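You operate a simulated robot arm through the tools that you are given. There is no shell and no other tool.

The job below is to be done with a simulated two-armed robot. You get a single attempt, and the scene is never put back.

JOB
Pick up the hex key from the grey table beside the cabinet with one hand, pass it to the other hand and put it on the fourth shelf from the bottom of the steel rack.

The check looks at the end state, three seconds after you hand in, the way a careful person would. Anything else that was tipped, shoved, dropped, spilled or broken makes it a failure.

ROBOT AND FRAMES
Two 7-joint arms with two-finger parallel grippers on one trunk, on a base that moves. Base frame: it is fixed to the floor where the robot stands at the start and does not move with it; the origin is under the middle of the robot, x ahead of it, y to its left, z up. Readings come in mm, rad, newtons and seconds.
The left shoulder is at the start at [110, 169, 1499], the right one opposite. With the tool pointing down near the work surface each hand reaches from about 340 to 700 mm from the robot's upright axis, wherever it stands, measured 20 degrees to its own side. Places, roughly: fourth shelf of the steel rack [700, 2700, 1300]. Payload 1.57 kg a hand.
The TCP of each hand is the grasp point between the finger pads, 30 mm short of the fingertips. In the tool frame z runs along the fingers and y along their closing line. Largest opening 80 mm; finger width 17, thickness 12; the body of the gripper, 40 by 82 mm, starts 80 mm behind the TCP.
Orientation is that of the tool frame in the base frame, as [roll, pitch, yaw] about the fixed x, y, z axes, in that order (R = Rz(yaw) Ry(pitch) Rx(roll)). With the fingers straight down and closing along the base's y, the tool's x points along the base's -x, its y along +y and its z along -z.

CONTROLS
- The arms move only by the tool send_rows. It takes "left_moves", "right_moves" or both (then of equal length, played together; a hand with none holds still); each is text: rows parted by semicolons, each of 7 numbers parted by spaces: the shift along the tool's x, y, z in mm, then the turn, a rotation vector about the tool's x, y, z in rad, then the closure in counts, from 0 (fully open) to 255 (shut). In form: tx ty tz wx wy wz grip; .... A call has 1 to 20 rows; each row is the pose to reach, as a shift and turn from the pose commanded when the call began, along the tool's axes at that moment. Each row takes 0.2 s and may step no farther than 50 mm and 0.15 rad from the row before; otherwise, or with a gripper value out of range, the whole call is refused. A pose out of reach is approached as far as the arm can. The call stops where the force on the tool passes 40 N (or 10 N more than at its start, if that is more) or the arm is blocked; 0.2 s more then pass. The fingers move at their own pace (about 72 mm/s each) and stop on an object; they squeeze with about 36 N. The grip force told is the motor's: it shows also when the fingers shut on nothing. Time passes only in rows, and 0.2 s behind the last, so rows that repeat a pose let the fingers close. It gives the time, the measured TCP pose, the force on the tool (base axes), the opening and the grip force at its end, in the units of the frame above (readings bear some noise), with the torque about the TCP (base axes, N m) and any sound that the robot's microphone picked up.
- Cameras (640 x 400 px; columns grow to the right, rows downward): "scene" is now at [156.2, 16.2, 1664]; the picture's right is [0.30, -0.95, 0.00], its down [-0.75, -0.24, -0.62] and it looks along [0.59, 0.19, -0.78] (base axes); focal length 273 px, centre (320, 200). "left" rides on the left gripper at [72, 7, -122] in its tool frame; the picture's right is [-0.09, 1.00, 0.00], its down [-0.84, -0.08, -0.54] and it looks along [-0.54, -0.05, 0.84] (tool axes); focal length 238 px, centre (320, 200). "right" rides on the right gripper at [72, -7, -122] in its tool frame; the picture's right is [0.09, 1.00, 0.00], its down [-0.84, 0.08, -0.54] and it looks along [-0.54, 0.05, 0.84] (tool axes); focal length 238 px, centre (320, 200). There is no depth. A picture from a camera that has moved, and an enlarged one, comes with that camera's place and axes in the base frame and with its lens. The place of the scene camera against the robot may be out by one fixed shift of up to 25 mm in any direction.
- snapshot(camera): a new picture of that camera. It takes no simulated time.
- slide_trunk(by): slides the trunk up (or, below 0, down) by that many mm; the arms and the scene camera ride with it, the base frame stays. It gives what a move gives, with no picture.
- roll_base(legs): drives the robot by 1 to 6 legs, each [ahead, left, turn to the left] in mm, mm and rad, along the robot's own axes; the way and the turn of a leg run together, so that a leg with both is an arc; at most 1500 mm and 3.142 rad a leg. The arms and the cameras ride along, it lands a little off, and it stops where it bumps. It gives what a move gives.
- head_to(pan, tilt): turns the head with the scene camera to pan (to the left, within 1.501 rad either way) and tilt (down, from -0.506 to 1.204), counted from straight ahead of the robot. It gives what a move gives.
- close_up(camera, box): a new picture of the part [left, top, right, bottom] of that camera's present view, enlarged. It takes no simulated time.
- hand_in(): hands the job in; it is judged then, once.

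Nothing tells you exact positions but the pictures and the camera data. Unless the task says otherwise, let go and move clear before handing in.

The tools are called after ">>>" as name(argument=value, ...) on one line, values as JSON. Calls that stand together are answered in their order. send_rows: Moves the arms, as the interface text tells. Its arguments: {"type":"object","properties":{"left_moves":{"type":"string"},"right_moves":{"type":"string"}},"required":[]} The other tools are called the same way: slide_trunk (by) moves the trunk up or down; roll_base (legs) drives the base; head_to (pan, tilt) turns the head that bears the scene camera; snapshot (camera) takes a picture; close_up (camera, box) takes an enlarged picture of a part of a camera's view; hand_in () hands the job in.

At the start:

```text
time_s: 0.0
left_ee_pos: [524.8, 480.6, 993.6]
left_orientation: [-3.141, 0.0, 3.141]
left_wrist_force: [-0.6, -0.8, 0.1]
left_wrist_torque: [0.01, -0.04, 0.0]
left_finger_gap: 80.0
left_finger_force: 0.1
right_ee_pos: [513.1, -15.3, 994.5]
right_orientation: [3.141, -0.001, 3.141]
right_wrist_force: [-0.3, 0.5, -0.4]
right_wrist_torque: [0.01, 0.02, 0.02]
right_finger_gap: 80.1
right_finger_force: 0.0
trunk travel left (down, up): [-812.0, 78.0]
robot x, y, heading: [1.1, 2.2, 0.001]
head pan, tilt (commanded): [0.305, 0.901]
```

scene: 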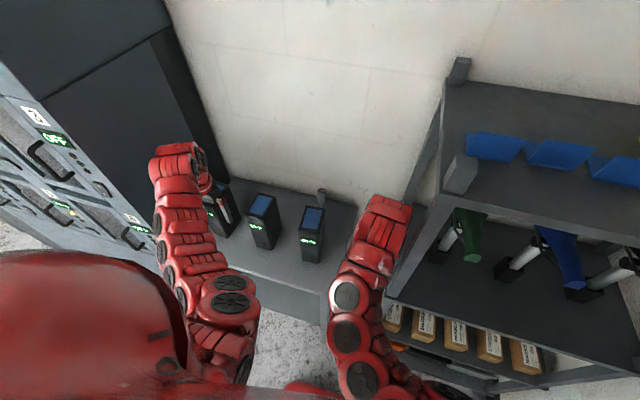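
right: 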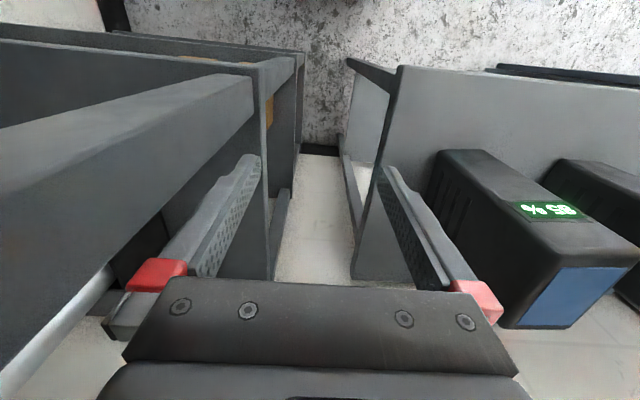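
left: 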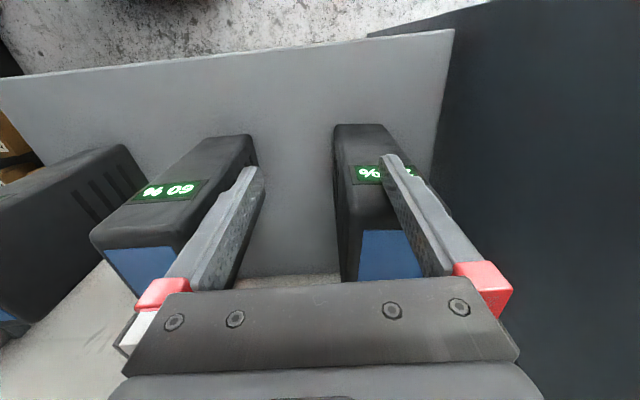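

The scene camera shows a grey table ahead with black devices on it, a dark cabinet to the left and a shelf unit to the right. I don't see the hex key yet, so I'll look closer at the table and around the room.

>>> close_up(camera="scene", box=[140, 130, 400, 300])

>>> snapshot(camera="left")

>>> head_to(pan=1.2, tilt=0.5)

>>> snapshot(camera="scene")

```text
2.35 times, centred on (270, 215) of scene
camera zoom: at [156.2, 16.2, 1664.0], right [0.3, -0.95, 0.0], down [-0.75, -0.24, -0.62], along [0.59, 0.19, -0.78], focal length 642 px, centre (438, 165)
```

zoom: 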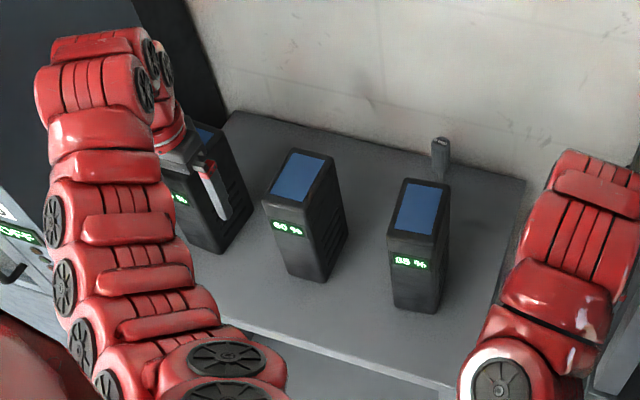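

```text
taken
camera left: at [454.2, 487.4, 1115.4], right [0.09, 1.0, 0.0], down [0.84, -0.08, 0.54], along [0.54, -0.05, -0.84], focal length 238 px, centre (320, 200)
```

left: 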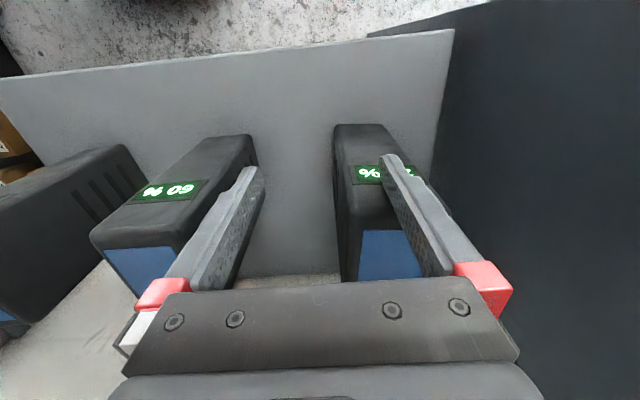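

```text
time_s: 1.2
left_ee_pos: [523.7, 480.0, 993.6]
left_orientation: [-3.142, -0.001, -3.141]
left_wrist_force: [0.1, -0.1, 0.3]
left_wrist_torque: [0.03, 0.02, -0.01]
left_finger_gap: 79.9
left_finger_force: 0.0
right_ee_pos: [511.9, -17.6, 993.8]
right_orientation: [-3.141, -0.001, -3.141]
right_wrist_force: [-0.4, 0.2, 0.6]
right_wrist_torque: [0.0, 0.03, 0.0]
right_finger_gap: 79.8
right_finger_force: 0.0
trunk travel left (down, up): [-812.0, 78.0]
robot x, y, heading: [2.2, 2.8, -0.008]
head pan, tilt (commanded): [1.201, 0.499]
```

```text
taken
camera scene: at [117.2, 78.3, 1697.8], right [0.93, -0.36, 0.0], down [-0.17, -0.45, -0.88], along [0.32, 0.82, -0.48], focal length 273 px, centre (320, 200)
```

scene: 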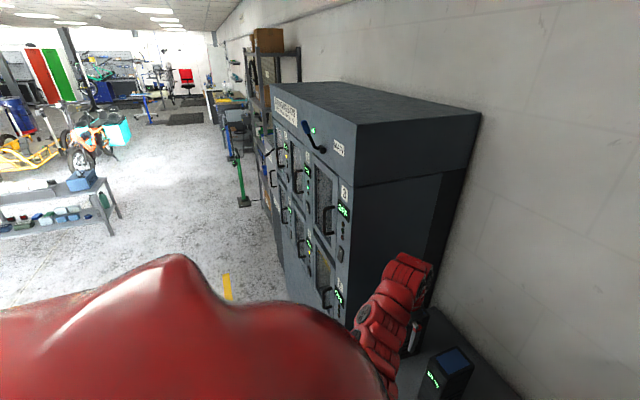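

The steel rack stands beyond the cabinet to the left. A small upright object stands behind the "85 %" device on the table, so I'll turn the head back and look at the table in detail.

>>> head_to(pan=0.3, tilt=0.7)

>>> snapshot(camera="scene")

>>> close_up(camera="scene", box=[280, 220, 360, 270])

>>> close_up(camera="right", box=[340, 50, 640, 350])

```text
time_s: 2.4
left_ee_pos: [524.5, 481.3, 993.7]
left_orientation: [-3.141, 0.0, 3.141]
left_wrist_force: [-0.1, -0.2, -0.3]
left_wrist_torque: [0.0, -0.01, 0.02]
left_finger_gap: 79.9
left_finger_force: 0.1
right_ee_pos: [513.9, -16.0, 993.9]
right_orientation: [3.141, 0.0, 3.141]
right_wrist_force: [-0.4, 0.9, 0.5]
right_wrist_torque: [0.05, -0.04, -0.01]
right_finger_gap: 80.0
right_finger_force: 0.1
trunk travel left (down, up): [-812.0, 78.0]
robot x, y, heading: [1.0, -0.3, 0.005]
head pan, tilt (commanded): [0.3, 0.7]
```

```text
taken
camera scene: at [165.3, 18.7, 1680.1], right [0.3, -0.95, 0.0], down [-0.62, -0.19, -0.76], along [0.73, 0.23, -0.64], focal length 273 px, centre (320, 200)
```

scene: 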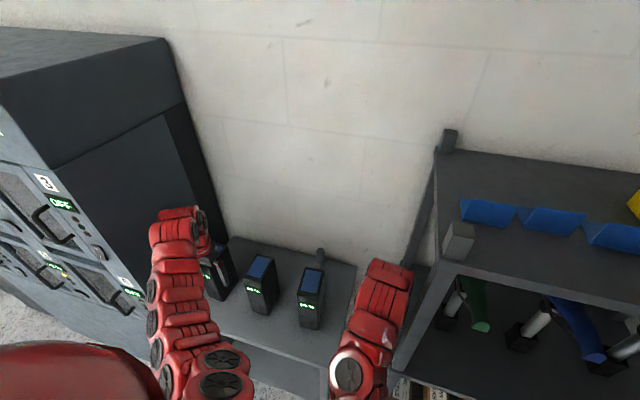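

```text
8.00 times, centred on (320, 245) of scene
camera zoom: at [165.3, 18.7, 1680.1], right [0.3, -0.95, 0.0], down [-0.62, -0.19, -0.76], along [0.73, 0.23, -0.64], focal length 2184 px, centre (320, -160)
```

zoom: 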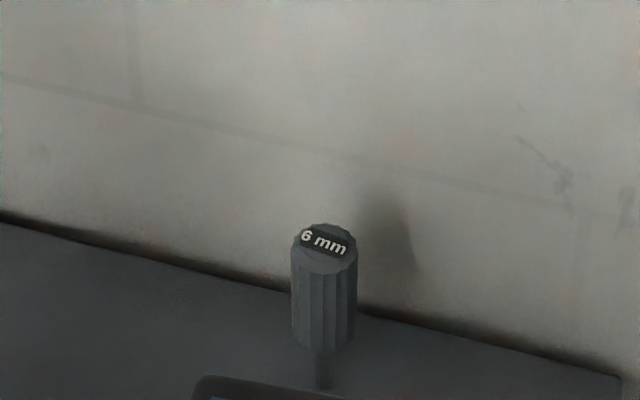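

```text
1.33 times, centred on (490, 200) of right
camera zoom: at [440.4, -22.3, 1116.0], right [-0.09, 1.0, 0.0], down [0.84, 0.08, 0.54], along [0.54, 0.05, -0.84], focal length 318 px, centre (93, 200)
```

zoom: 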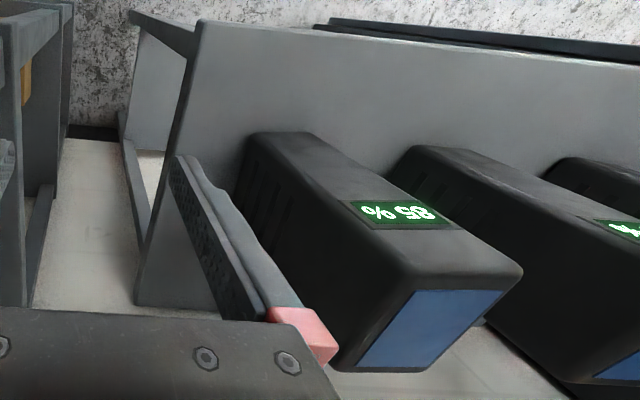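

The hex key is a driver-like tool with a round "6 mm" handle, standing upright behind the "85 %" device, at roughly [740, 200, 950]. I'll raise the right hand and tilt it forward to see it with the wrist camera.

>>> send_rows(right_moves="0 0 -50 0 0 0 0; 0 0 -100 0 0 0 0; 0 0 -150 0 0 0 0; 0 40 -170 0 -0.1 0 0; 0 80 -190 0 -0.2 0 0; 0 120 -200 0 -0.3 0 0; 0 160 -200 0 -0.4 0 0; 0 160 -200 0 -0.4 0 0")

>>> snapshot(camera="right")

>>> snapshot(camera="scene")

```text
time_s: 3.4
left_ee_pos: [528.4, 488.2, 988.8]
left_orientation: [-3.136, -0.005, -3.138]
left_wrist_force: [0.1, 0.5, 0.0]
left_wrist_torque: [-0.04, 0.01, -0.02]
left_finger_gap: 80.1
left_finger_force: 0.0
right_ee_pos: [522.1, -35.0, 1014.7]
right_orientation: [-3.138, 0.047, -3.073]
right_wrist_force: [0.6, -0.2, 0.3]
right_wrist_torque: [-0.05, 0.03, 0.01]
right_finger_gap: 80.2
right_finger_force: 0.0
right hand out of reach, approached as far as the arm can: row 1, 2, 3, 4
trunk travel left (down, up): [-812.0, 78.0]
robot x, y, heading: [-5.1, 0.3, 0.009]
head pan, tilt (commanded): [0.3, 0.7]
stopped in row 4 (right hand): the force on the tool passed its limit at 105 N (the readings are from after the stop); the commanded pose is now the measured one
```

```text
taken
camera right: at [444.1, -46.3, 1132.8], right [-0.16, 0.99, -0.01], down [0.8, 0.13, 0.58], along [0.57, 0.09, -0.81], focal length 238 px, centre (320, 200)
```

right: 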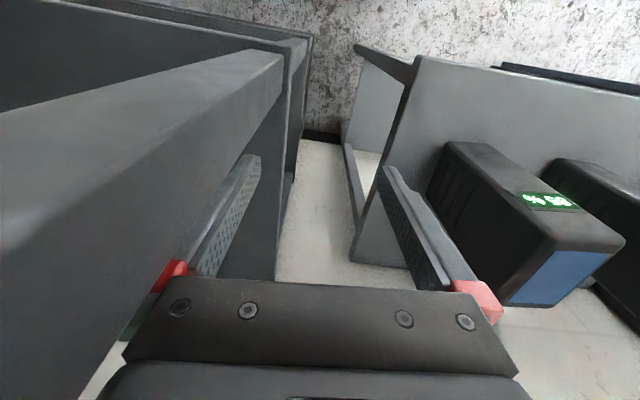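

```text
taken
camera scene: at [172.8, 28.3, 1679.3], right [0.3, -0.95, 0.0], down [-0.62, -0.2, -0.76], along [0.73, 0.23, -0.65], focal length 273 px, centre (320, 200)
```

scene: 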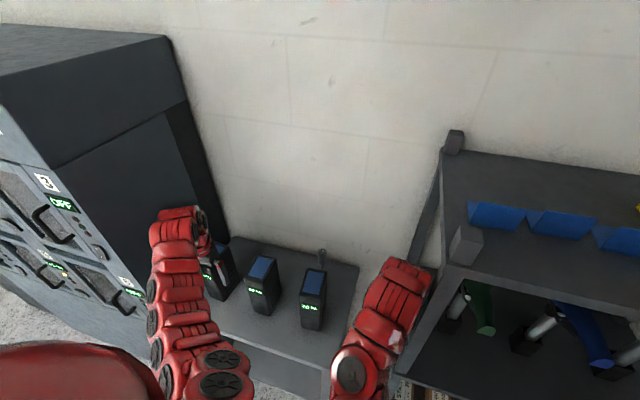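

The right hand was at its reach limit and bumped the side of the right shelf unit; nothing looks displaced. I'll move the right hand back to its start pose, away from the post, before raising the trunk.

>>> send_rows(right_moves="3 8 6 0 0.02 0.03 0; 6 16 12 0 0.03 0.05 0; 9 22 18 0 0.047 0.068 0; 9 22 20 0 0.047 0.068 0")

>>> snapshot(camera="right")

>>> close_up(camera="scene", box=[360, 110, 640, 400])

```text
time_s: 3.6
left_ee_pos: [523.7, 485.1, 993.6]
left_orientation: [-3.139, -0.001, -3.137]
left_wrist_force: [-0.6, 0.1, -1.2]
left_wrist_torque: [-0.04, -0.02, 0.01]
left_finger_gap: 80.0
left_finger_force: 0.0
right_ee_pos: [520.7, -35.6, 1016.0]
right_orientation: [-3.139, 0.061, -3.06]
right_wrist_force: [0.2, 0.6, 0.7]
right_wrist_torque: [-0.01, -0.01, -0.01]
right_finger_gap: 80.2
right_finger_force: 0.0
trunk travel left (down, up): [-812.0, 78.0]
robot x, y, heading: [1.1, 1.3, 0.004]
head pan, tilt (commanded): [0.3, 0.7]
stopped in row 1 (right hand): the force on the tool passed its limit at 70 N (the readings are from after the stop); the commanded pose is now the measured one
```

```text
taken
camera right: at [441.8, -47.7, 1134.0], right [-0.17, 0.99, -0.01], down [0.79, 0.14, 0.59], along [0.58, 0.1, -0.81], focal length 238 px, centre (320, 200)
```

right: 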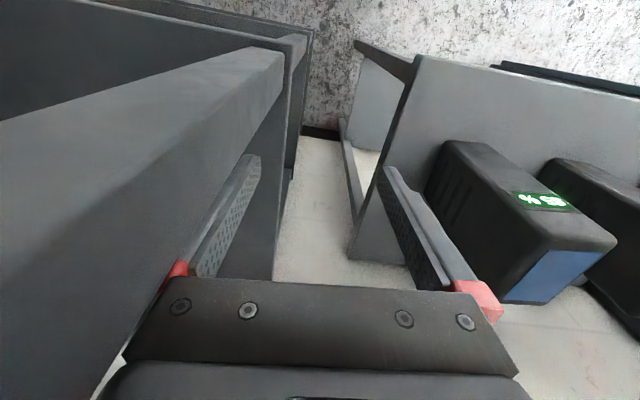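

```text
1.38 times, centred on (500, 255) of scene
camera zoom: at [166.1, 22.6, 1680.2], right [0.3, -0.95, 0.0], down [-0.61, -0.2, -0.76], along [0.73, 0.23, -0.64], focal length 377 px, centre (72, 124)
```

zoom: 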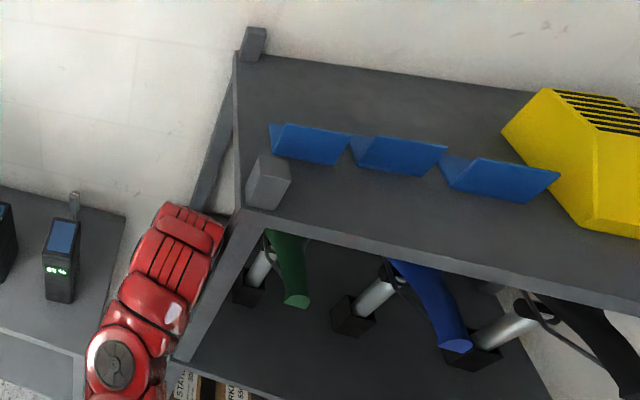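

The right finger seems to be caught against the side of the shelf post on its right. I'll move it straight to the left, away from the post, with no rotation.

>>> send_rows(right_moves="-2 4 0 0 0 0 0; -3 10 0 0 0 0 0; -3 20 0 0 0 0 0; -3 30 0 0 0 0 0; -3 40 0 0 0 0 0")

>>> snapshot(camera="right")

```text
time_s: 4.8
left_ee_pos: [524.0, 484.5, 993.6]
left_orientation: [3.141, 0.001, -3.137]
left_wrist_force: [-0.2, 0.5, 0.2]
left_wrist_torque: [-0.01, -0.02, 0.01]
left_finger_gap: 79.9
left_finger_force: 0.1
right_ee_pos: [521.4, 5.2, 1014.5]
right_orientation: [3.141, 0.061, -3.062]
right_wrist_force: [0.7, 0.5, -0.1]
right_wrist_torque: [-0.03, 0.01, 0.02]
right_finger_gap: 79.6
right_finger_force: 0.0
trunk travel left (down, up): [-812.0, 78.0]
robot x, y, heading: [-5.5, -2.3, 0.006]
head pan, tilt (commanded): [0.3, 0.7]
```

```text
taken
camera right: at [441.1, -7.3, 1133.0], right [-0.17, 0.99, -0.01], down [0.79, 0.14, 0.59], along [0.58, 0.1, -0.81], focal length 238 px, centre (320, 200)
```

right: 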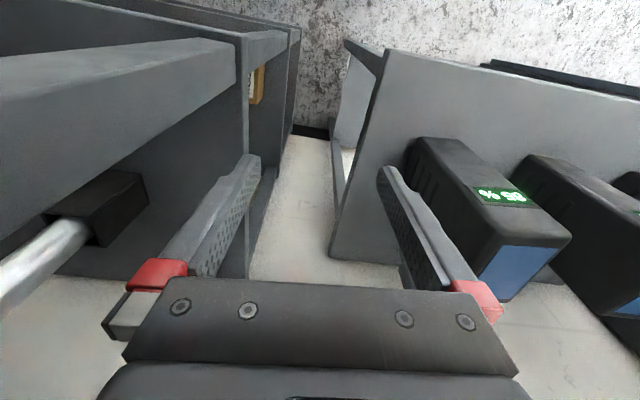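

The right hand is free again. Now I'll raise the trunk so that both hands clear the device tops.

>>> slide_trunk(by=77)

>>> snapshot(camera="right")

>>> snapshot(camera="left")

>>> snapshot(camera="scene")

```text
time_s: 6.0
left_ee_pos: [522.9, 483.6, 1071.3]
left_orientation: [-3.141, 0.002, -3.137]
left_wrist_force: [0.6, -0.4, -0.5]
left_wrist_torque: [-0.01, -0.01, 0.0]
left_finger_gap: 79.9
left_finger_force: 0.0
right_ee_pos: [520.5, 6.2, 1092.6]
right_orientation: [3.141, 0.06, -3.063]
right_wrist_force: [0.3, 0.2, -0.2]
right_wrist_torque: [-0.01, 0.0, 0.0]
right_finger_gap: 79.9
right_finger_force: 0.0
trunk travel left (down, up): [-889.0, 1.0]
robot x, y, heading: [0.8, 3.4, 0.008]
head pan, tilt (commanded): [0.3, 0.7]
```

```text
taken
camera right: at [441.3, -7.8, 1209.9], right [-0.17, 0.98, -0.01], down [0.79, 0.14, 0.59], along [0.58, 0.1, -0.81], focal length 238 px, centre (320, 200)
```

right: 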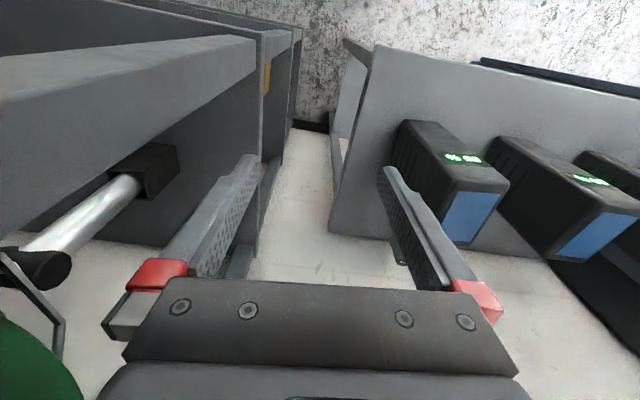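

```text
taken
camera left: at [452.4, 490.8, 1192.6], right [0.09, 1.0, 0.0], down [0.84, -0.07, 0.54], along [0.54, -0.05, -0.84], focal length 238 px, centre (320, 200)
```

left: 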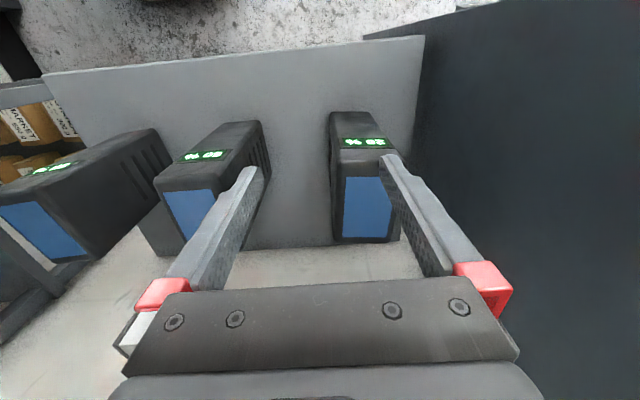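

```text
taken
camera scene: at [165.9, 20.7, 1757.0], right [0.3, -0.95, 0.0], down [-0.61, -0.19, -0.76], along [0.73, 0.23, -0.64], focal length 273 px, centre (320, 200)
```

scene: 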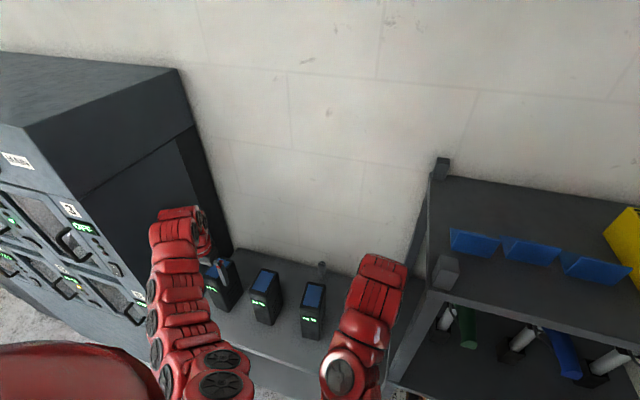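

Both hands are now above the devices. I'll zoom in on the area behind the "85 %" device from both wrist cameras and the scene camera.

>>> close_up(camera="right", box=[320, 160, 560, 310])

>>> close_up(camera="left", box=[0, 130, 240, 350])

>>> close_up(camera="scene", box=[280, 240, 360, 350])

```text
2.67 times, centred on (440, 235) of right
camera zoom: at [441.3, -7.8, 1209.9], right [-0.17, 0.98, -0.01], down [0.79, 0.14, 0.59], along [0.58, 0.1, -0.81], focal length 636 px, centre (0, 107)
```

zoom: 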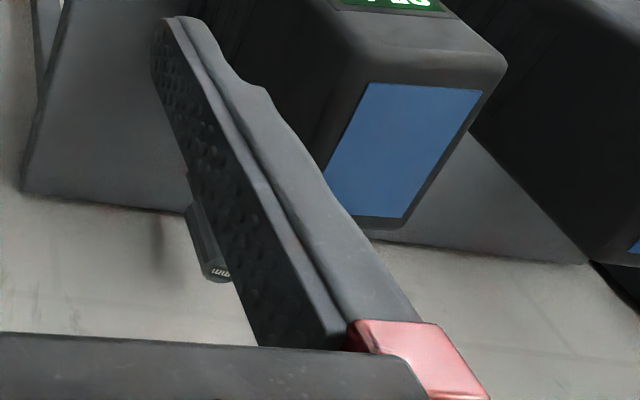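

```text
1.82 times, centred on (120, 240) of left
camera zoom: at [452.4, 490.8, 1192.6], right [0.09, 1.0, 0.0], down [0.84, -0.07, 0.54], along [0.54, -0.05, -0.84], focal length 433 px, centre (684, 127)
```

zoom: 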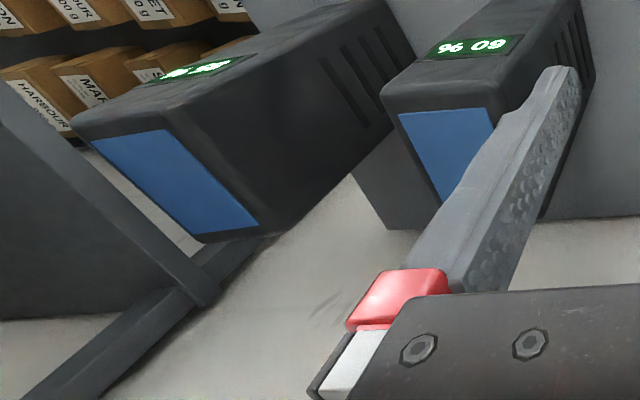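

```text
3.64 times, centred on (320, 295) of scene
camera zoom: at [165.9, 20.7, 1757.0], right [0.3, -0.95, 0.0], down [-0.61, -0.19, -0.76], along [0.73, 0.23, -0.64], focal length 993 px, centre (320, -146)
```

zoom: 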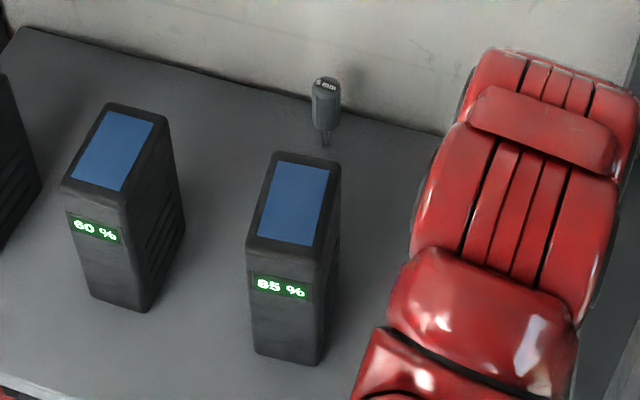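

The hex key stands upright at about [787, 211], its top near z 899, close to the wall and behind the "85 %" device (x 554–640, y 148–211, top z about 990). The table top is near z 780. I'll look down to see how much room the base has in front of it.

>>> head_to(pan=0.0, tilt=1.2)

>>> snapshot(camera="scene")

>>> head_to(pan=1.4, tilt=0.2)

>>> snapshot(camera="scene")

>>> close_up(camera="scene", box=[220, 60, 420, 260])

```text
time_s: 6.9
left_ee_pos: [523.8, 483.0, 1069.9]
left_orientation: [3.14, 0.001, -3.136]
left_wrist_force: [1.0, -0.5, -1.1]
left_wrist_torque: [0.01, -0.04, 0.01]
left_finger_gap: 79.7
left_finger_force: 0.0
right_ee_pos: [520.0, 5.5, 1092.3]
right_orientation: [3.141, 0.061, -3.06]
right_wrist_force: [0.2, 0.1, 0.6]
right_wrist_torque: [0.02, -0.04, 0.02]
right_finger_gap: 80.3
right_finger_force: 0.1
trunk travel left (down, up): [-889.0, 1.0]
robot x, y, heading: [-1.4, 1.1, 0.003]
head pan, tilt (commanded): [0.0, 1.201]
```

```text
taken
camera scene: at [140.6, -4.7, 1721.2], right [0.01, -1.0, 0.0], down [-0.93, -0.01, -0.36], along [0.36, 0.0, -0.93], focal length 273 px, centre (320, 200)
```

scene: 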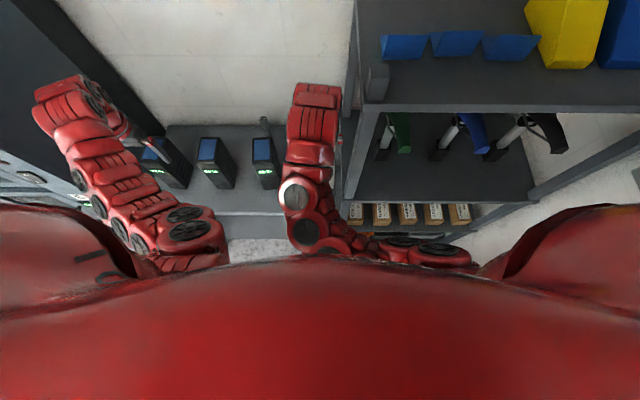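

```text
time_s: 8.4
left_ee_pos: [522.7, 483.8, 1071.3]
left_orientation: [-3.141, 0.002, -3.135]
left_wrist_force: [-0.1, 0.4, -1.1]
left_wrist_torque: [0.0, 0.01, 0.01]
left_finger_gap: 80.1
left_finger_force: 0.0
right_ee_pos: [520.3, 5.0, 1091.7]
right_orientation: [3.141, 0.062, -3.061]
right_wrist_force: [-0.5, 0.1, 0.2]
right_wrist_torque: [-0.02, 0.0, 0.02]
right_finger_gap: 79.8
right_finger_force: 0.0
trunk travel left (down, up): [-889.0, 1.0]
robot x, y, heading: [0.8, 4.4, 0.005]
head pan, tilt (commanded): [1.4, 0.201]
```

```text
taken
camera scene: at [100.2, 86.9, 1802.4], right [0.99, -0.17, 0.0], down [-0.03, -0.2, -0.98], along [0.16, 0.97, -0.2], focal length 273 px, centre (320, 200)
```

scene: 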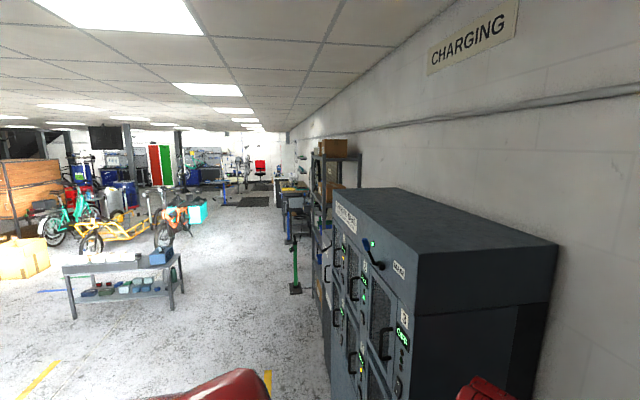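

```text
2.00 times, centred on (320, 160) of scene
camera zoom: at [100.2, 86.9, 1802.4], right [0.99, -0.17, 0.0], down [-0.03, -0.2, -0.98], along [0.16, 0.97, -0.2], focal length 546 px, centre (320, 280)
```

zoom: 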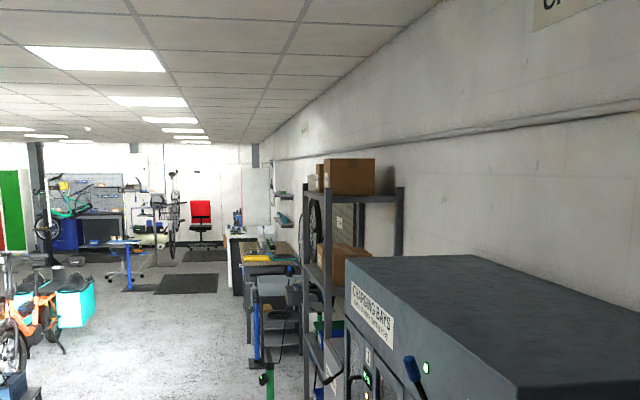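

The robot's base is clear where it stands, and the steel rack stands beyond the cabinet facing the aisle. I'll use the left arm for the pick and move it forward in stages above the devices, tilted slightly so the wrist stays off the wall.

>>> send_rows(left_moves="-26 -30 -3 0 0 0 0; -52 -61 -6 0 -0.03 0 0; -78 -92 -9 0 -0.06 0 0; -104 -122 -12 0 -0.1 0 0; -130 -152 -14 0 -0.14 0 0; -157 -183 -14 0 -0.18 0 0; -157 -183 -14 0 -0.2 0 0")

>>> snapshot(camera="left")

>>> head_to(pan=0.2, tilt=0.8)

>>> snapshot(camera="scene")

```text
time_s: 10.0
left_ee_pos: [683.0, 301.4, 1088.2]
left_orientation: [3.141, 0.203, -3.139]
left_wrist_force: [0.1, 0.2, -1.0]
left_wrist_torque: [0.0, -0.03, -0.01]
left_finger_gap: 80.2
left_finger_force: 0.0
right_ee_pos: [520.5, 5.6, 1093.1]
right_orientation: [3.141, 0.061, -3.059]
right_wrist_force: [0.4, 0.9, -0.9]
right_wrist_torque: [0.04, 0.01, 0.0]
right_finger_gap: 80.3
right_finger_force: 0.1
trunk travel left (down, up): [-889.0, 1.0]
robot x, y, heading: [-0.4, -0.8, 0.001]
head pan, tilt (commanded): [1.4, 0.201]
```

```text
taken
camera left: at [587.6, 308.4, 1191.8], right [0.09, 1.0, 0.02], down [0.71, -0.07, 0.7], along [0.7, -0.05, -0.71], focal length 238 px, centre (320, 200)
```

left: 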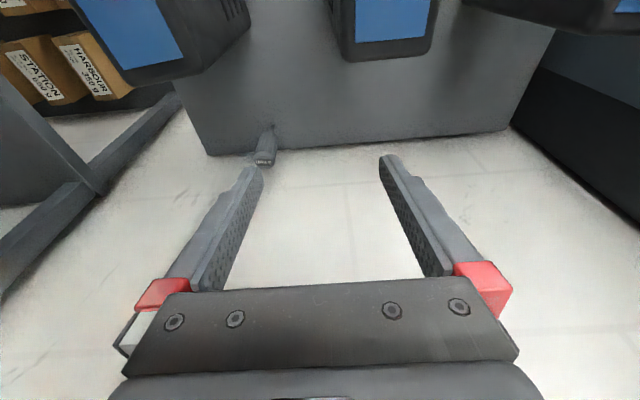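

```text
time_s: 11.4
left_ee_pos: [680.9, 301.8, 1087.9]
left_orientation: [3.141, 0.202, -3.135]
left_wrist_force: [-0.6, 0.1, -0.4]
left_wrist_torque: [0.01, -0.02, 0.03]
left_finger_gap: 80.2
left_finger_force: 0.0
right_ee_pos: [521.5, 3.6, 1093.3]
right_orientation: [-3.141, 0.06, -3.061]
right_wrist_force: [-0.3, 0.2, 1.1]
right_wrist_torque: [-0.01, 0.0, 0.0]
right_finger_gap: 79.9
right_finger_force: 0.2
trunk travel left (down, up): [-889.0, 1.0]
robot x, y, heading: [0.5, 0.8, 0.006]
head pan, tilt (commanded): [0.201, 0.799]
```

```text
taken
camera scene: at [163.8, 11.4, 1748.8], right [0.21, -0.98, 0.0], down [-0.7, -0.15, -0.7], along [0.68, 0.14, -0.72], focal length 273 px, centre (320, 200)
```

scene: 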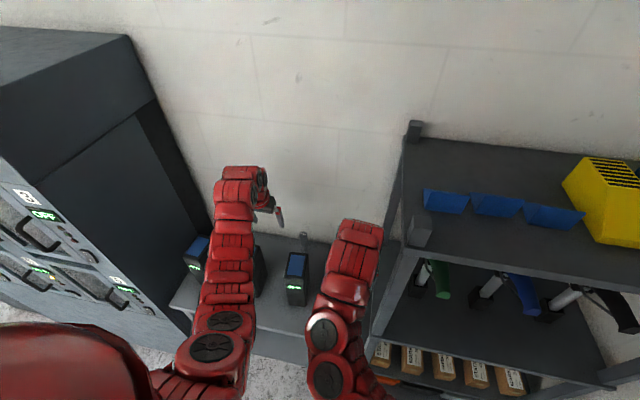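

Now the left wrist camera sees the hex key standing near the back edge of the table. I'll zoom in on it to see how it is held and measure it.

>>> close_up(camera="left", box=[200, 90, 320, 190])

>>> close_up(camera="scene", box=[270, 210, 340, 320])

```text
4.00 times, centred on (260, 140) of left
camera zoom: at [587.9, 308.1, 1191.7], right [0.09, 1.0, 0.02], down [0.71, -0.07, 0.7], along [0.7, -0.05, -0.72], focal length 953 px, centre (560, 440)
```

zoom: 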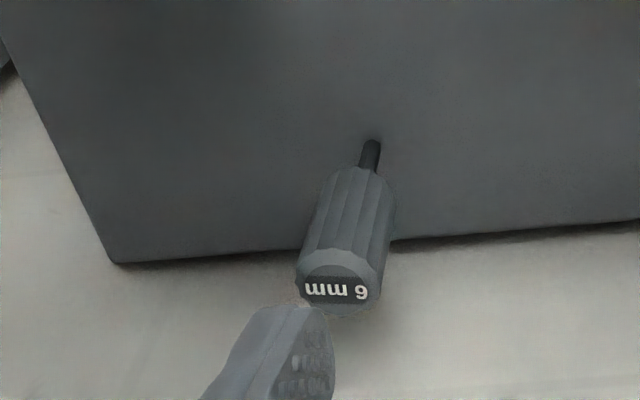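

```text
3.64 times, centred on (305, 265) of scene
camera zoom: at [163.8, 11.4, 1748.8], right [0.21, -0.98, 0.0], down [-0.7, -0.15, -0.7], along [0.68, 0.14, -0.72], focal length 993 px, centre (374, -36)
```

zoom: 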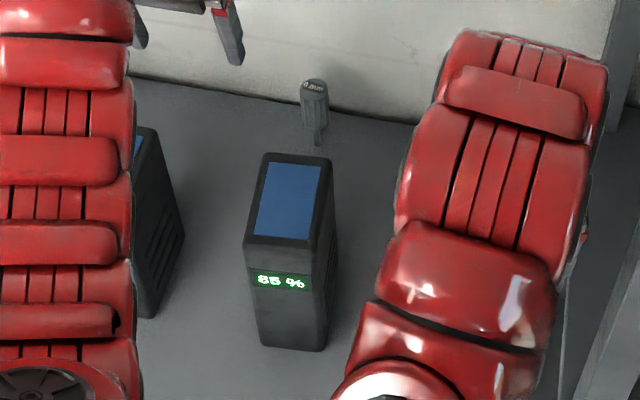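

The key stands upright at about [787, 211], top at z≈899, handle down to about z 812 and a short shaft going to the table at z≈785. I'll move the left hand above it at the present height and check the alignment.

>>> send_rows(left_moves="-26 -23 5 0 0 0 0; -52 -45 10.5 0 0 0 0; -78 -68 16 0 0 0 0; -103 -90 21 0 0 0 0; -103 -90 21 0 0 0 0")

>>> snapshot(camera="left")

>>> snapshot(camera="scene")

```text
time_s: 12.6
left_ee_pos: [767.8, 220.0, 1088.7]
left_orientation: [3.141, 0.203, -3.136]
left_wrist_force: [0.3, -0.7, -0.2]
left_wrist_torque: [0.02, -0.06, 0.02]
left_finger_gap: 79.9
left_finger_force: 0.0
left hand out of reach, approached as far as the arm can: row 4, 5
right_ee_pos: [521.5, 4.8, 1093.3]
right_orientation: [3.141, 0.062, -3.059]
right_wrist_force: [0.3, 0.0, 0.1]
right_wrist_torque: [-0.03, -0.01, 0.01]
right_finger_gap: 80.1
right_finger_force: 0.0
trunk travel left (down, up): [-889.0, 1.0]
robot x, y, heading: [2.5, -0.1, 0.003]
head pan, tilt (commanded): [0.201, 0.799]
```

```text
taken
camera left: at [673.6, 225.9, 1193.0], right [0.09, 1.0, 0.02], down [0.71, -0.07, 0.7], along [0.7, -0.05, -0.71], focal length 238 px, centre (320, 200)
```

left: 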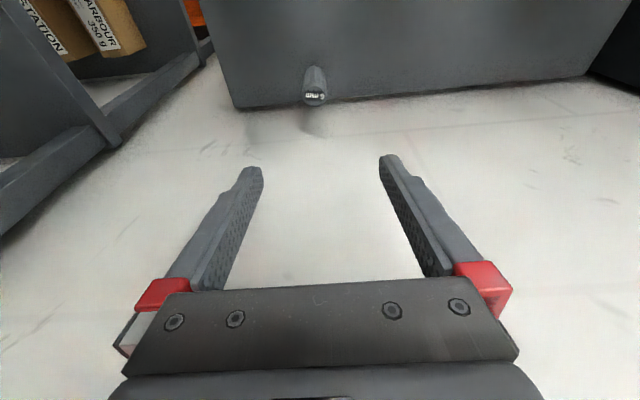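

```text
taken
camera scene: at [163.5, 11.4, 1748.8], right [0.21, -0.98, 0.0], down [-0.7, -0.15, -0.7], along [0.68, 0.14, -0.72], focal length 273 px, centre (320, 200)
```

scene: 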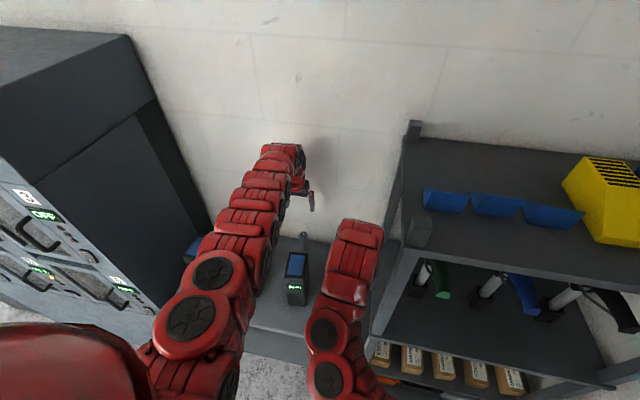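

The arm is at full stretch about 20 mm short of the key. I'll pull the left hand back, shift the right hand off the post, and drive forward about 80 mm.

>>> send_rows(left_moves="30 0 -6 0 0 0 0; 60 -4 -12 0 0 0 0; 88 -9 -18 0 0 0 0; 88 -9 -18 0 0 0 0", right_moves="0 8 0 0 0.02 0.02 0; 0 16 0 0 0.04 0.05 0; 0 25 0 0 0.06 0.08 0; 0 25 0 0 0.06 0.08 0")

>>> roll_base(legs=[[80, 0, 0]])

>>> snapshot(camera="left")

>>> snapshot(camera="right")

>>> snapshot(camera="scene")

```text
time_s: 13.6
left_ee_pos: [679.8, 203.8, 1087.7]
left_orientation: [3.138, 0.201, -3.139]
left_wrist_force: [0.2, 0.4, 0.7]
left_wrist_torque: [0.06, 0.06, -0.01]
left_finger_gap: 80.3
left_finger_force: 0.1
right_ee_pos: [519.7, 15.9, 1085.4]
right_orientation: [3.137, 0.025, -3.112]
right_wrist_force: [0.9, 0.0, 0.5]
right_wrist_torque: [0.06, 0.03, 0.01]
right_finger_gap: 79.9
right_finger_force: 0.3
right hand out of reach, approached as far as the arm can: row 2, 3, 4
trunk travel left (down, up): [-889.0, 1.0]
robot x, y, heading: [-0.2, 1.0, 0.005]
head pan, tilt (commanded): [0.201, 0.799]
```

```text
time_s: 14.7
left_ee_pos: [755.3, 208.3, 1090.1]
left_orientation: [-3.141, 0.204, -3.138]
left_wrist_force: [0.0, -0.2, -0.1]
left_wrist_torque: [0.03, -0.03, -0.01]
left_finger_gap: 80.0
left_finger_force: 0.0
right_ee_pos: [593.9, 20.4, 1088.2]
right_orientation: [3.14, 0.029, -3.11]
right_wrist_force: [-0.5, 0.4, -0.2]
right_wrist_torque: [0.0, -0.02, -0.02]
right_finger_gap: 79.8
right_finger_force: 0.0
trunk travel left (down, up): [-889.0, 1.0]
robot x, y, heading: [78.0, 1.4, 0.006]
head pan, tilt (commanded): [0.201, 0.799]
```

```text
taken
camera left: at [661.1, 215.8, 1194.2], right [0.08, 1.0, 0.02], down [0.71, -0.07, 0.7], along [0.7, -0.05, -0.71], focal length 238 px, centre (320, 200)
```

left: 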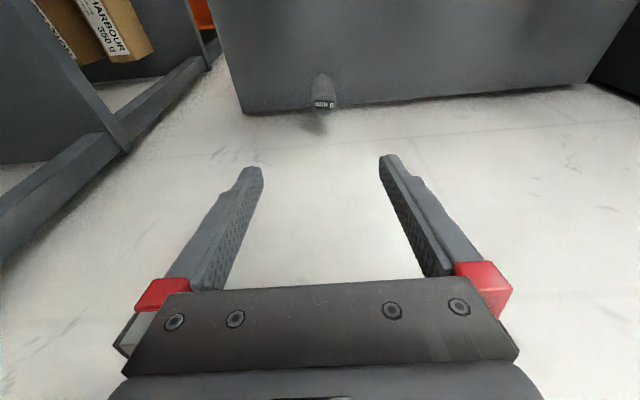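

```text
taken
camera right: at [518.4, 11.7, 1207.6], right [-0.12, 0.99, 0.0], down [0.82, 0.1, 0.56], along [0.56, 0.07, -0.83], focal length 238 px, centre (320, 200)
```

right: 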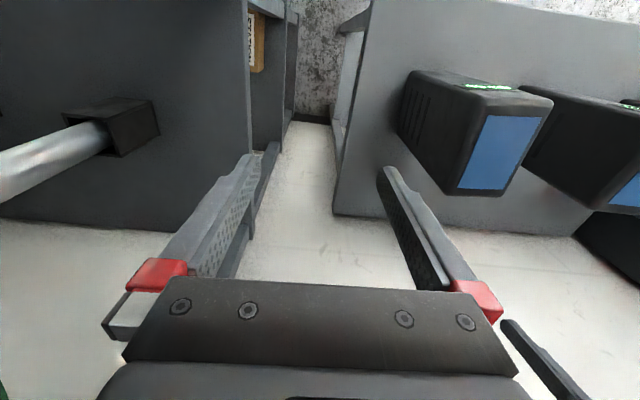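

```text
taken
camera scene: at [236.4, 12.3, 1749.3], right [0.21, -0.98, 0.0], down [-0.7, -0.15, -0.7], along [0.68, 0.14, -0.72], focal length 273 px, centre (320, 200)
```

scene: 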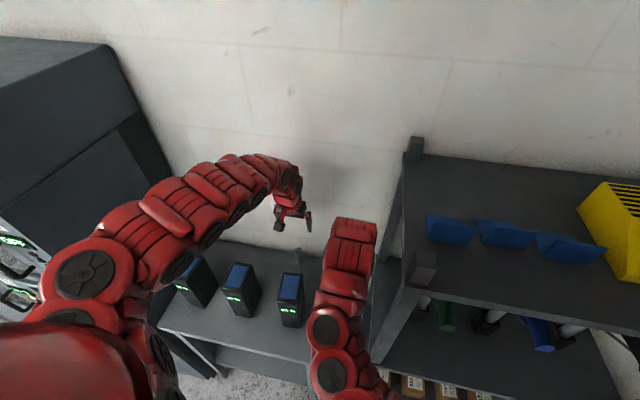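

The base moved forward 78 mm with no bump. I'll measure the key again from this view before moving over it.

>>> close_up(camera="left", box=[280, 50, 380, 150])

>>> close_up(camera="scene", box=[240, 180, 360, 340])

```text
4.00 times, centred on (330, 100) of left
camera zoom: at [661.1, 215.8, 1194.2], right [0.08, 1.0, 0.02], down [0.71, -0.07, 0.7], along [0.7, -0.05, -0.71], focal length 953 px, centre (280, 600)
```

zoom: 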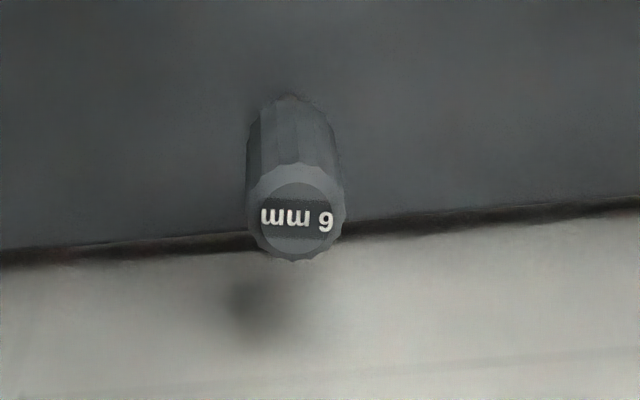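

```text
2.50 times, centred on (300, 260) of scene
camera zoom: at [236.4, 12.3, 1749.3], right [0.21, -0.98, 0.0], down [-0.7, -0.15, -0.7], along [0.68, 0.14, -0.72], focal length 683 px, centre (370, 50)
```

zoom: 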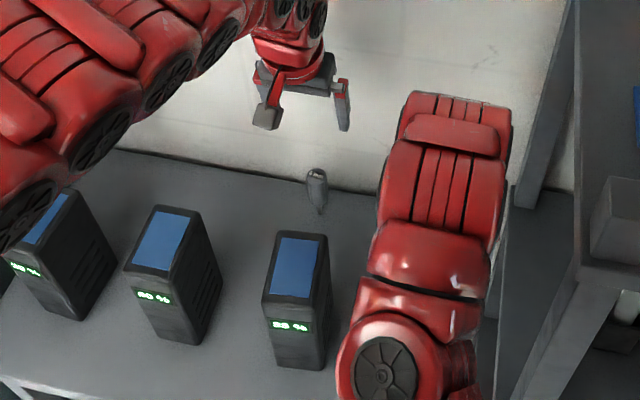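

My two wrist-camera views put the key top between [787, 211, 899] and [777, 215, 914]. I'll lower the trunk 80 mm, still well above the key, to get a view from a different angle and fix its position.

>>> slide_trunk(by=-80)

>>> snapshot(camera="left")

>>> close_up(camera="left", box=[270, 50, 390, 150])

>>> snapshot(camera="scene")

```text
time_s: 15.8
left_ee_pos: [756.9, 208.7, 1007.4]
left_orientation: [3.14, 0.2, -3.136]
left_wrist_force: [0.0, 0.0, 1.1]
left_wrist_torque: [0.0, 0.04, -0.01]
left_finger_gap: 80.2
left_finger_force: 0.0
right_ee_pos: [597.0, 20.0, 1006.0]
right_orientation: [3.141, 0.026, -3.109]
right_wrist_force: [0.6, 0.0, 0.0]
right_wrist_torque: [0.04, -0.02, 0.01]
right_finger_gap: 79.7
right_finger_force: 0.1
trunk travel left (down, up): [-809.0, 81.0]
robot x, y, heading: [77.0, 4.3, 0.003]
head pan, tilt (commanded): [0.201, 0.799]
```

```text
taken
camera left: at [663.9, 215.7, 1112.6], right [0.08, 1.0, 0.02], down [0.71, -0.07, 0.7], along [0.7, -0.05, -0.72], focal length 238 px, centre (320, 200)
```

left: 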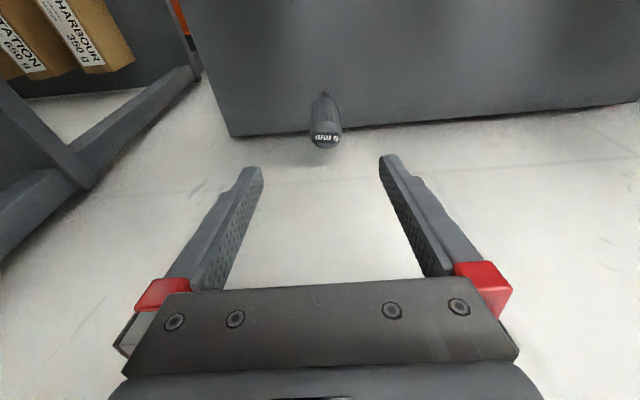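

```text
4.00 times, centred on (330, 100) of left
camera zoom: at [663.9, 215.7, 1112.6], right [0.08, 1.0, 0.02], down [0.71, -0.07, 0.7], along [0.7, -0.05, -0.72], focal length 953 px, centre (280, 600)
```

zoom: 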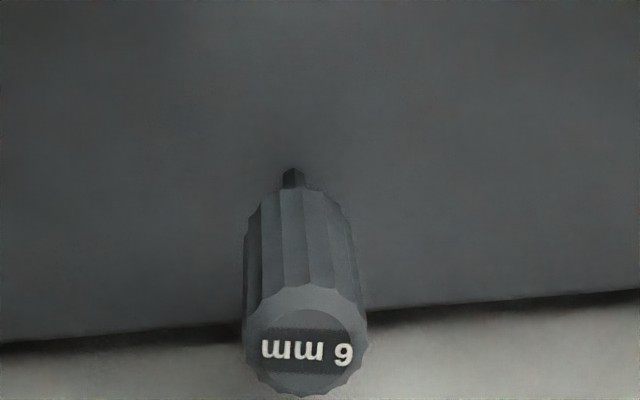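

```text
taken
camera scene: at [240.8, 12.1, 1668.9], right [0.21, -0.98, 0.0], down [-0.7, -0.15, -0.7], along [0.68, 0.14, -0.72], focal length 273 px, centre (320, 200)
```

scene: 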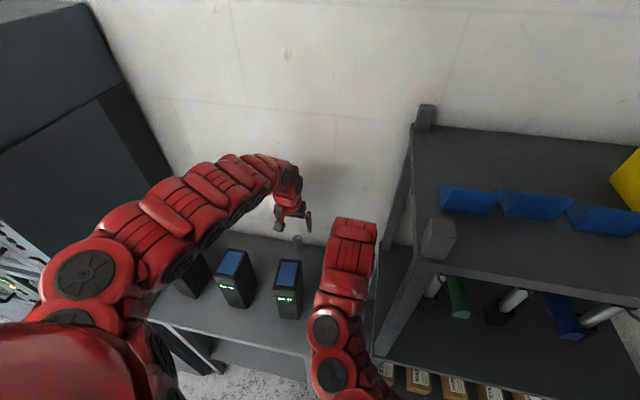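

The key's top works out to about [785, 215.5, 894], with the handle about 31 mm thick, reaching down to z≈819, and the table at z≈785. I'll line up over it and lower the trunk until the fingertips are just above it.

>>> send_rows(left_moves="-14 3.5 2.9 0 0 0 0; -28 7 5.7 0 0 0 0; -28 7 5.7 0 0 0 0")

>>> slide_trunk(by=-65)

>>> snapshot(camera="left")

>>> snapshot(camera="right")

>>> close_up(camera="scene", box=[200, 130, 400, 330])

```text
time_s: 16.6
left_ee_pos: [786.9, 217.4, 1008.1]
left_orientation: [3.141, 0.202, -3.137]
left_wrist_force: [0.8, 0.4, 0.6]
left_wrist_torque: [0.01, -0.01, 0.01]
left_finger_gap: 80.3
left_finger_force: 0.0
right_ee_pos: [598.1, 21.1, 1006.7]
right_orientation: [3.14, 0.026, -3.11]
right_wrist_force: [-0.1, 0.2, 0.7]
right_wrist_torque: [-0.03, -0.02, -0.01]
right_finger_gap: 80.1
right_finger_force: 0.0
trunk travel left (down, up): [-809.0, 81.0]
robot x, y, heading: [78.9, 4.3, 0.008]
head pan, tilt (commanded): [0.201, 0.799]
```

```text
time_s: 17.7
left_ee_pos: [786.6, 216.3, 942.2]
left_orientation: [-3.141, 0.201, -3.136]
left_wrist_force: [0.9, 0.4, 0.4]
left_wrist_torque: [-0.01, -0.01, 0.01]
left_finger_gap: 80.3
left_finger_force: 0.1
right_ee_pos: [597.8, 20.4, 940.5]
right_orientation: [3.141, 0.023, -3.11]
right_wrist_force: [0.0, -0.8, -0.8]
right_wrist_torque: [-0.01, 0.02, -0.02]
right_finger_gap: 80.0
right_finger_force: 0.1
trunk travel left (down, up): [-744.0, 146.0]
robot x, y, heading: [76.3, -0.6, 0.008]
head pan, tilt (commanded): [0.201, 0.799]
```

```text
taken
camera left: at [693.2, 223.1, 1047.4], right [0.08, 1.0, 0.02], down [0.71, -0.07, 0.7], along [0.7, -0.05, -0.72], focal length 238 px, centre (320, 200)
```

left: 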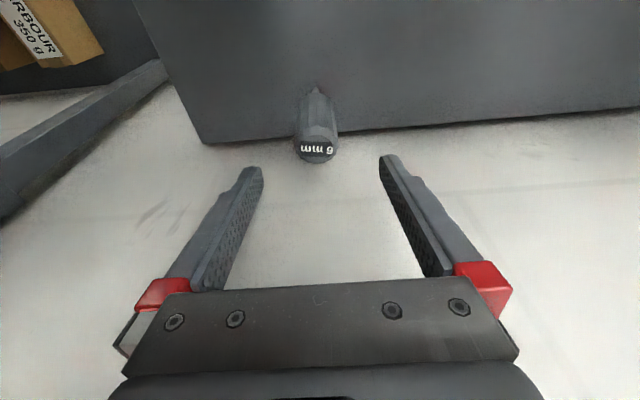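

```text
taken
camera right: at [521.2, 11.7, 1061.4], right [-0.12, 0.99, 0.0], down [0.82, 0.1, 0.56], along [0.56, 0.07, -0.83], focal length 238 px, centre (320, 200)
```

right: 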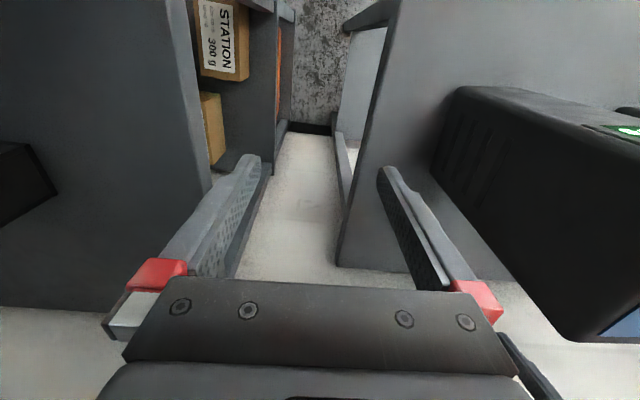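

```text
2.00 times, centred on (300, 230) of scene
camera zoom: at [240.6, 12.2, 1603.9], right [0.21, -0.98, 0.0], down [-0.7, -0.15, -0.7], along [0.68, 0.14, -0.72], focal length 546 px, centre (360, 140)
```

zoom: 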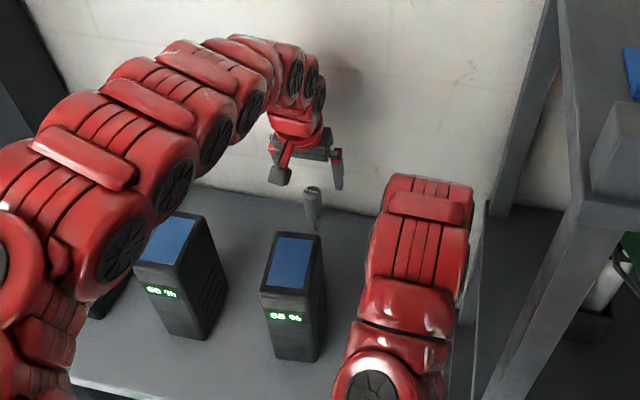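

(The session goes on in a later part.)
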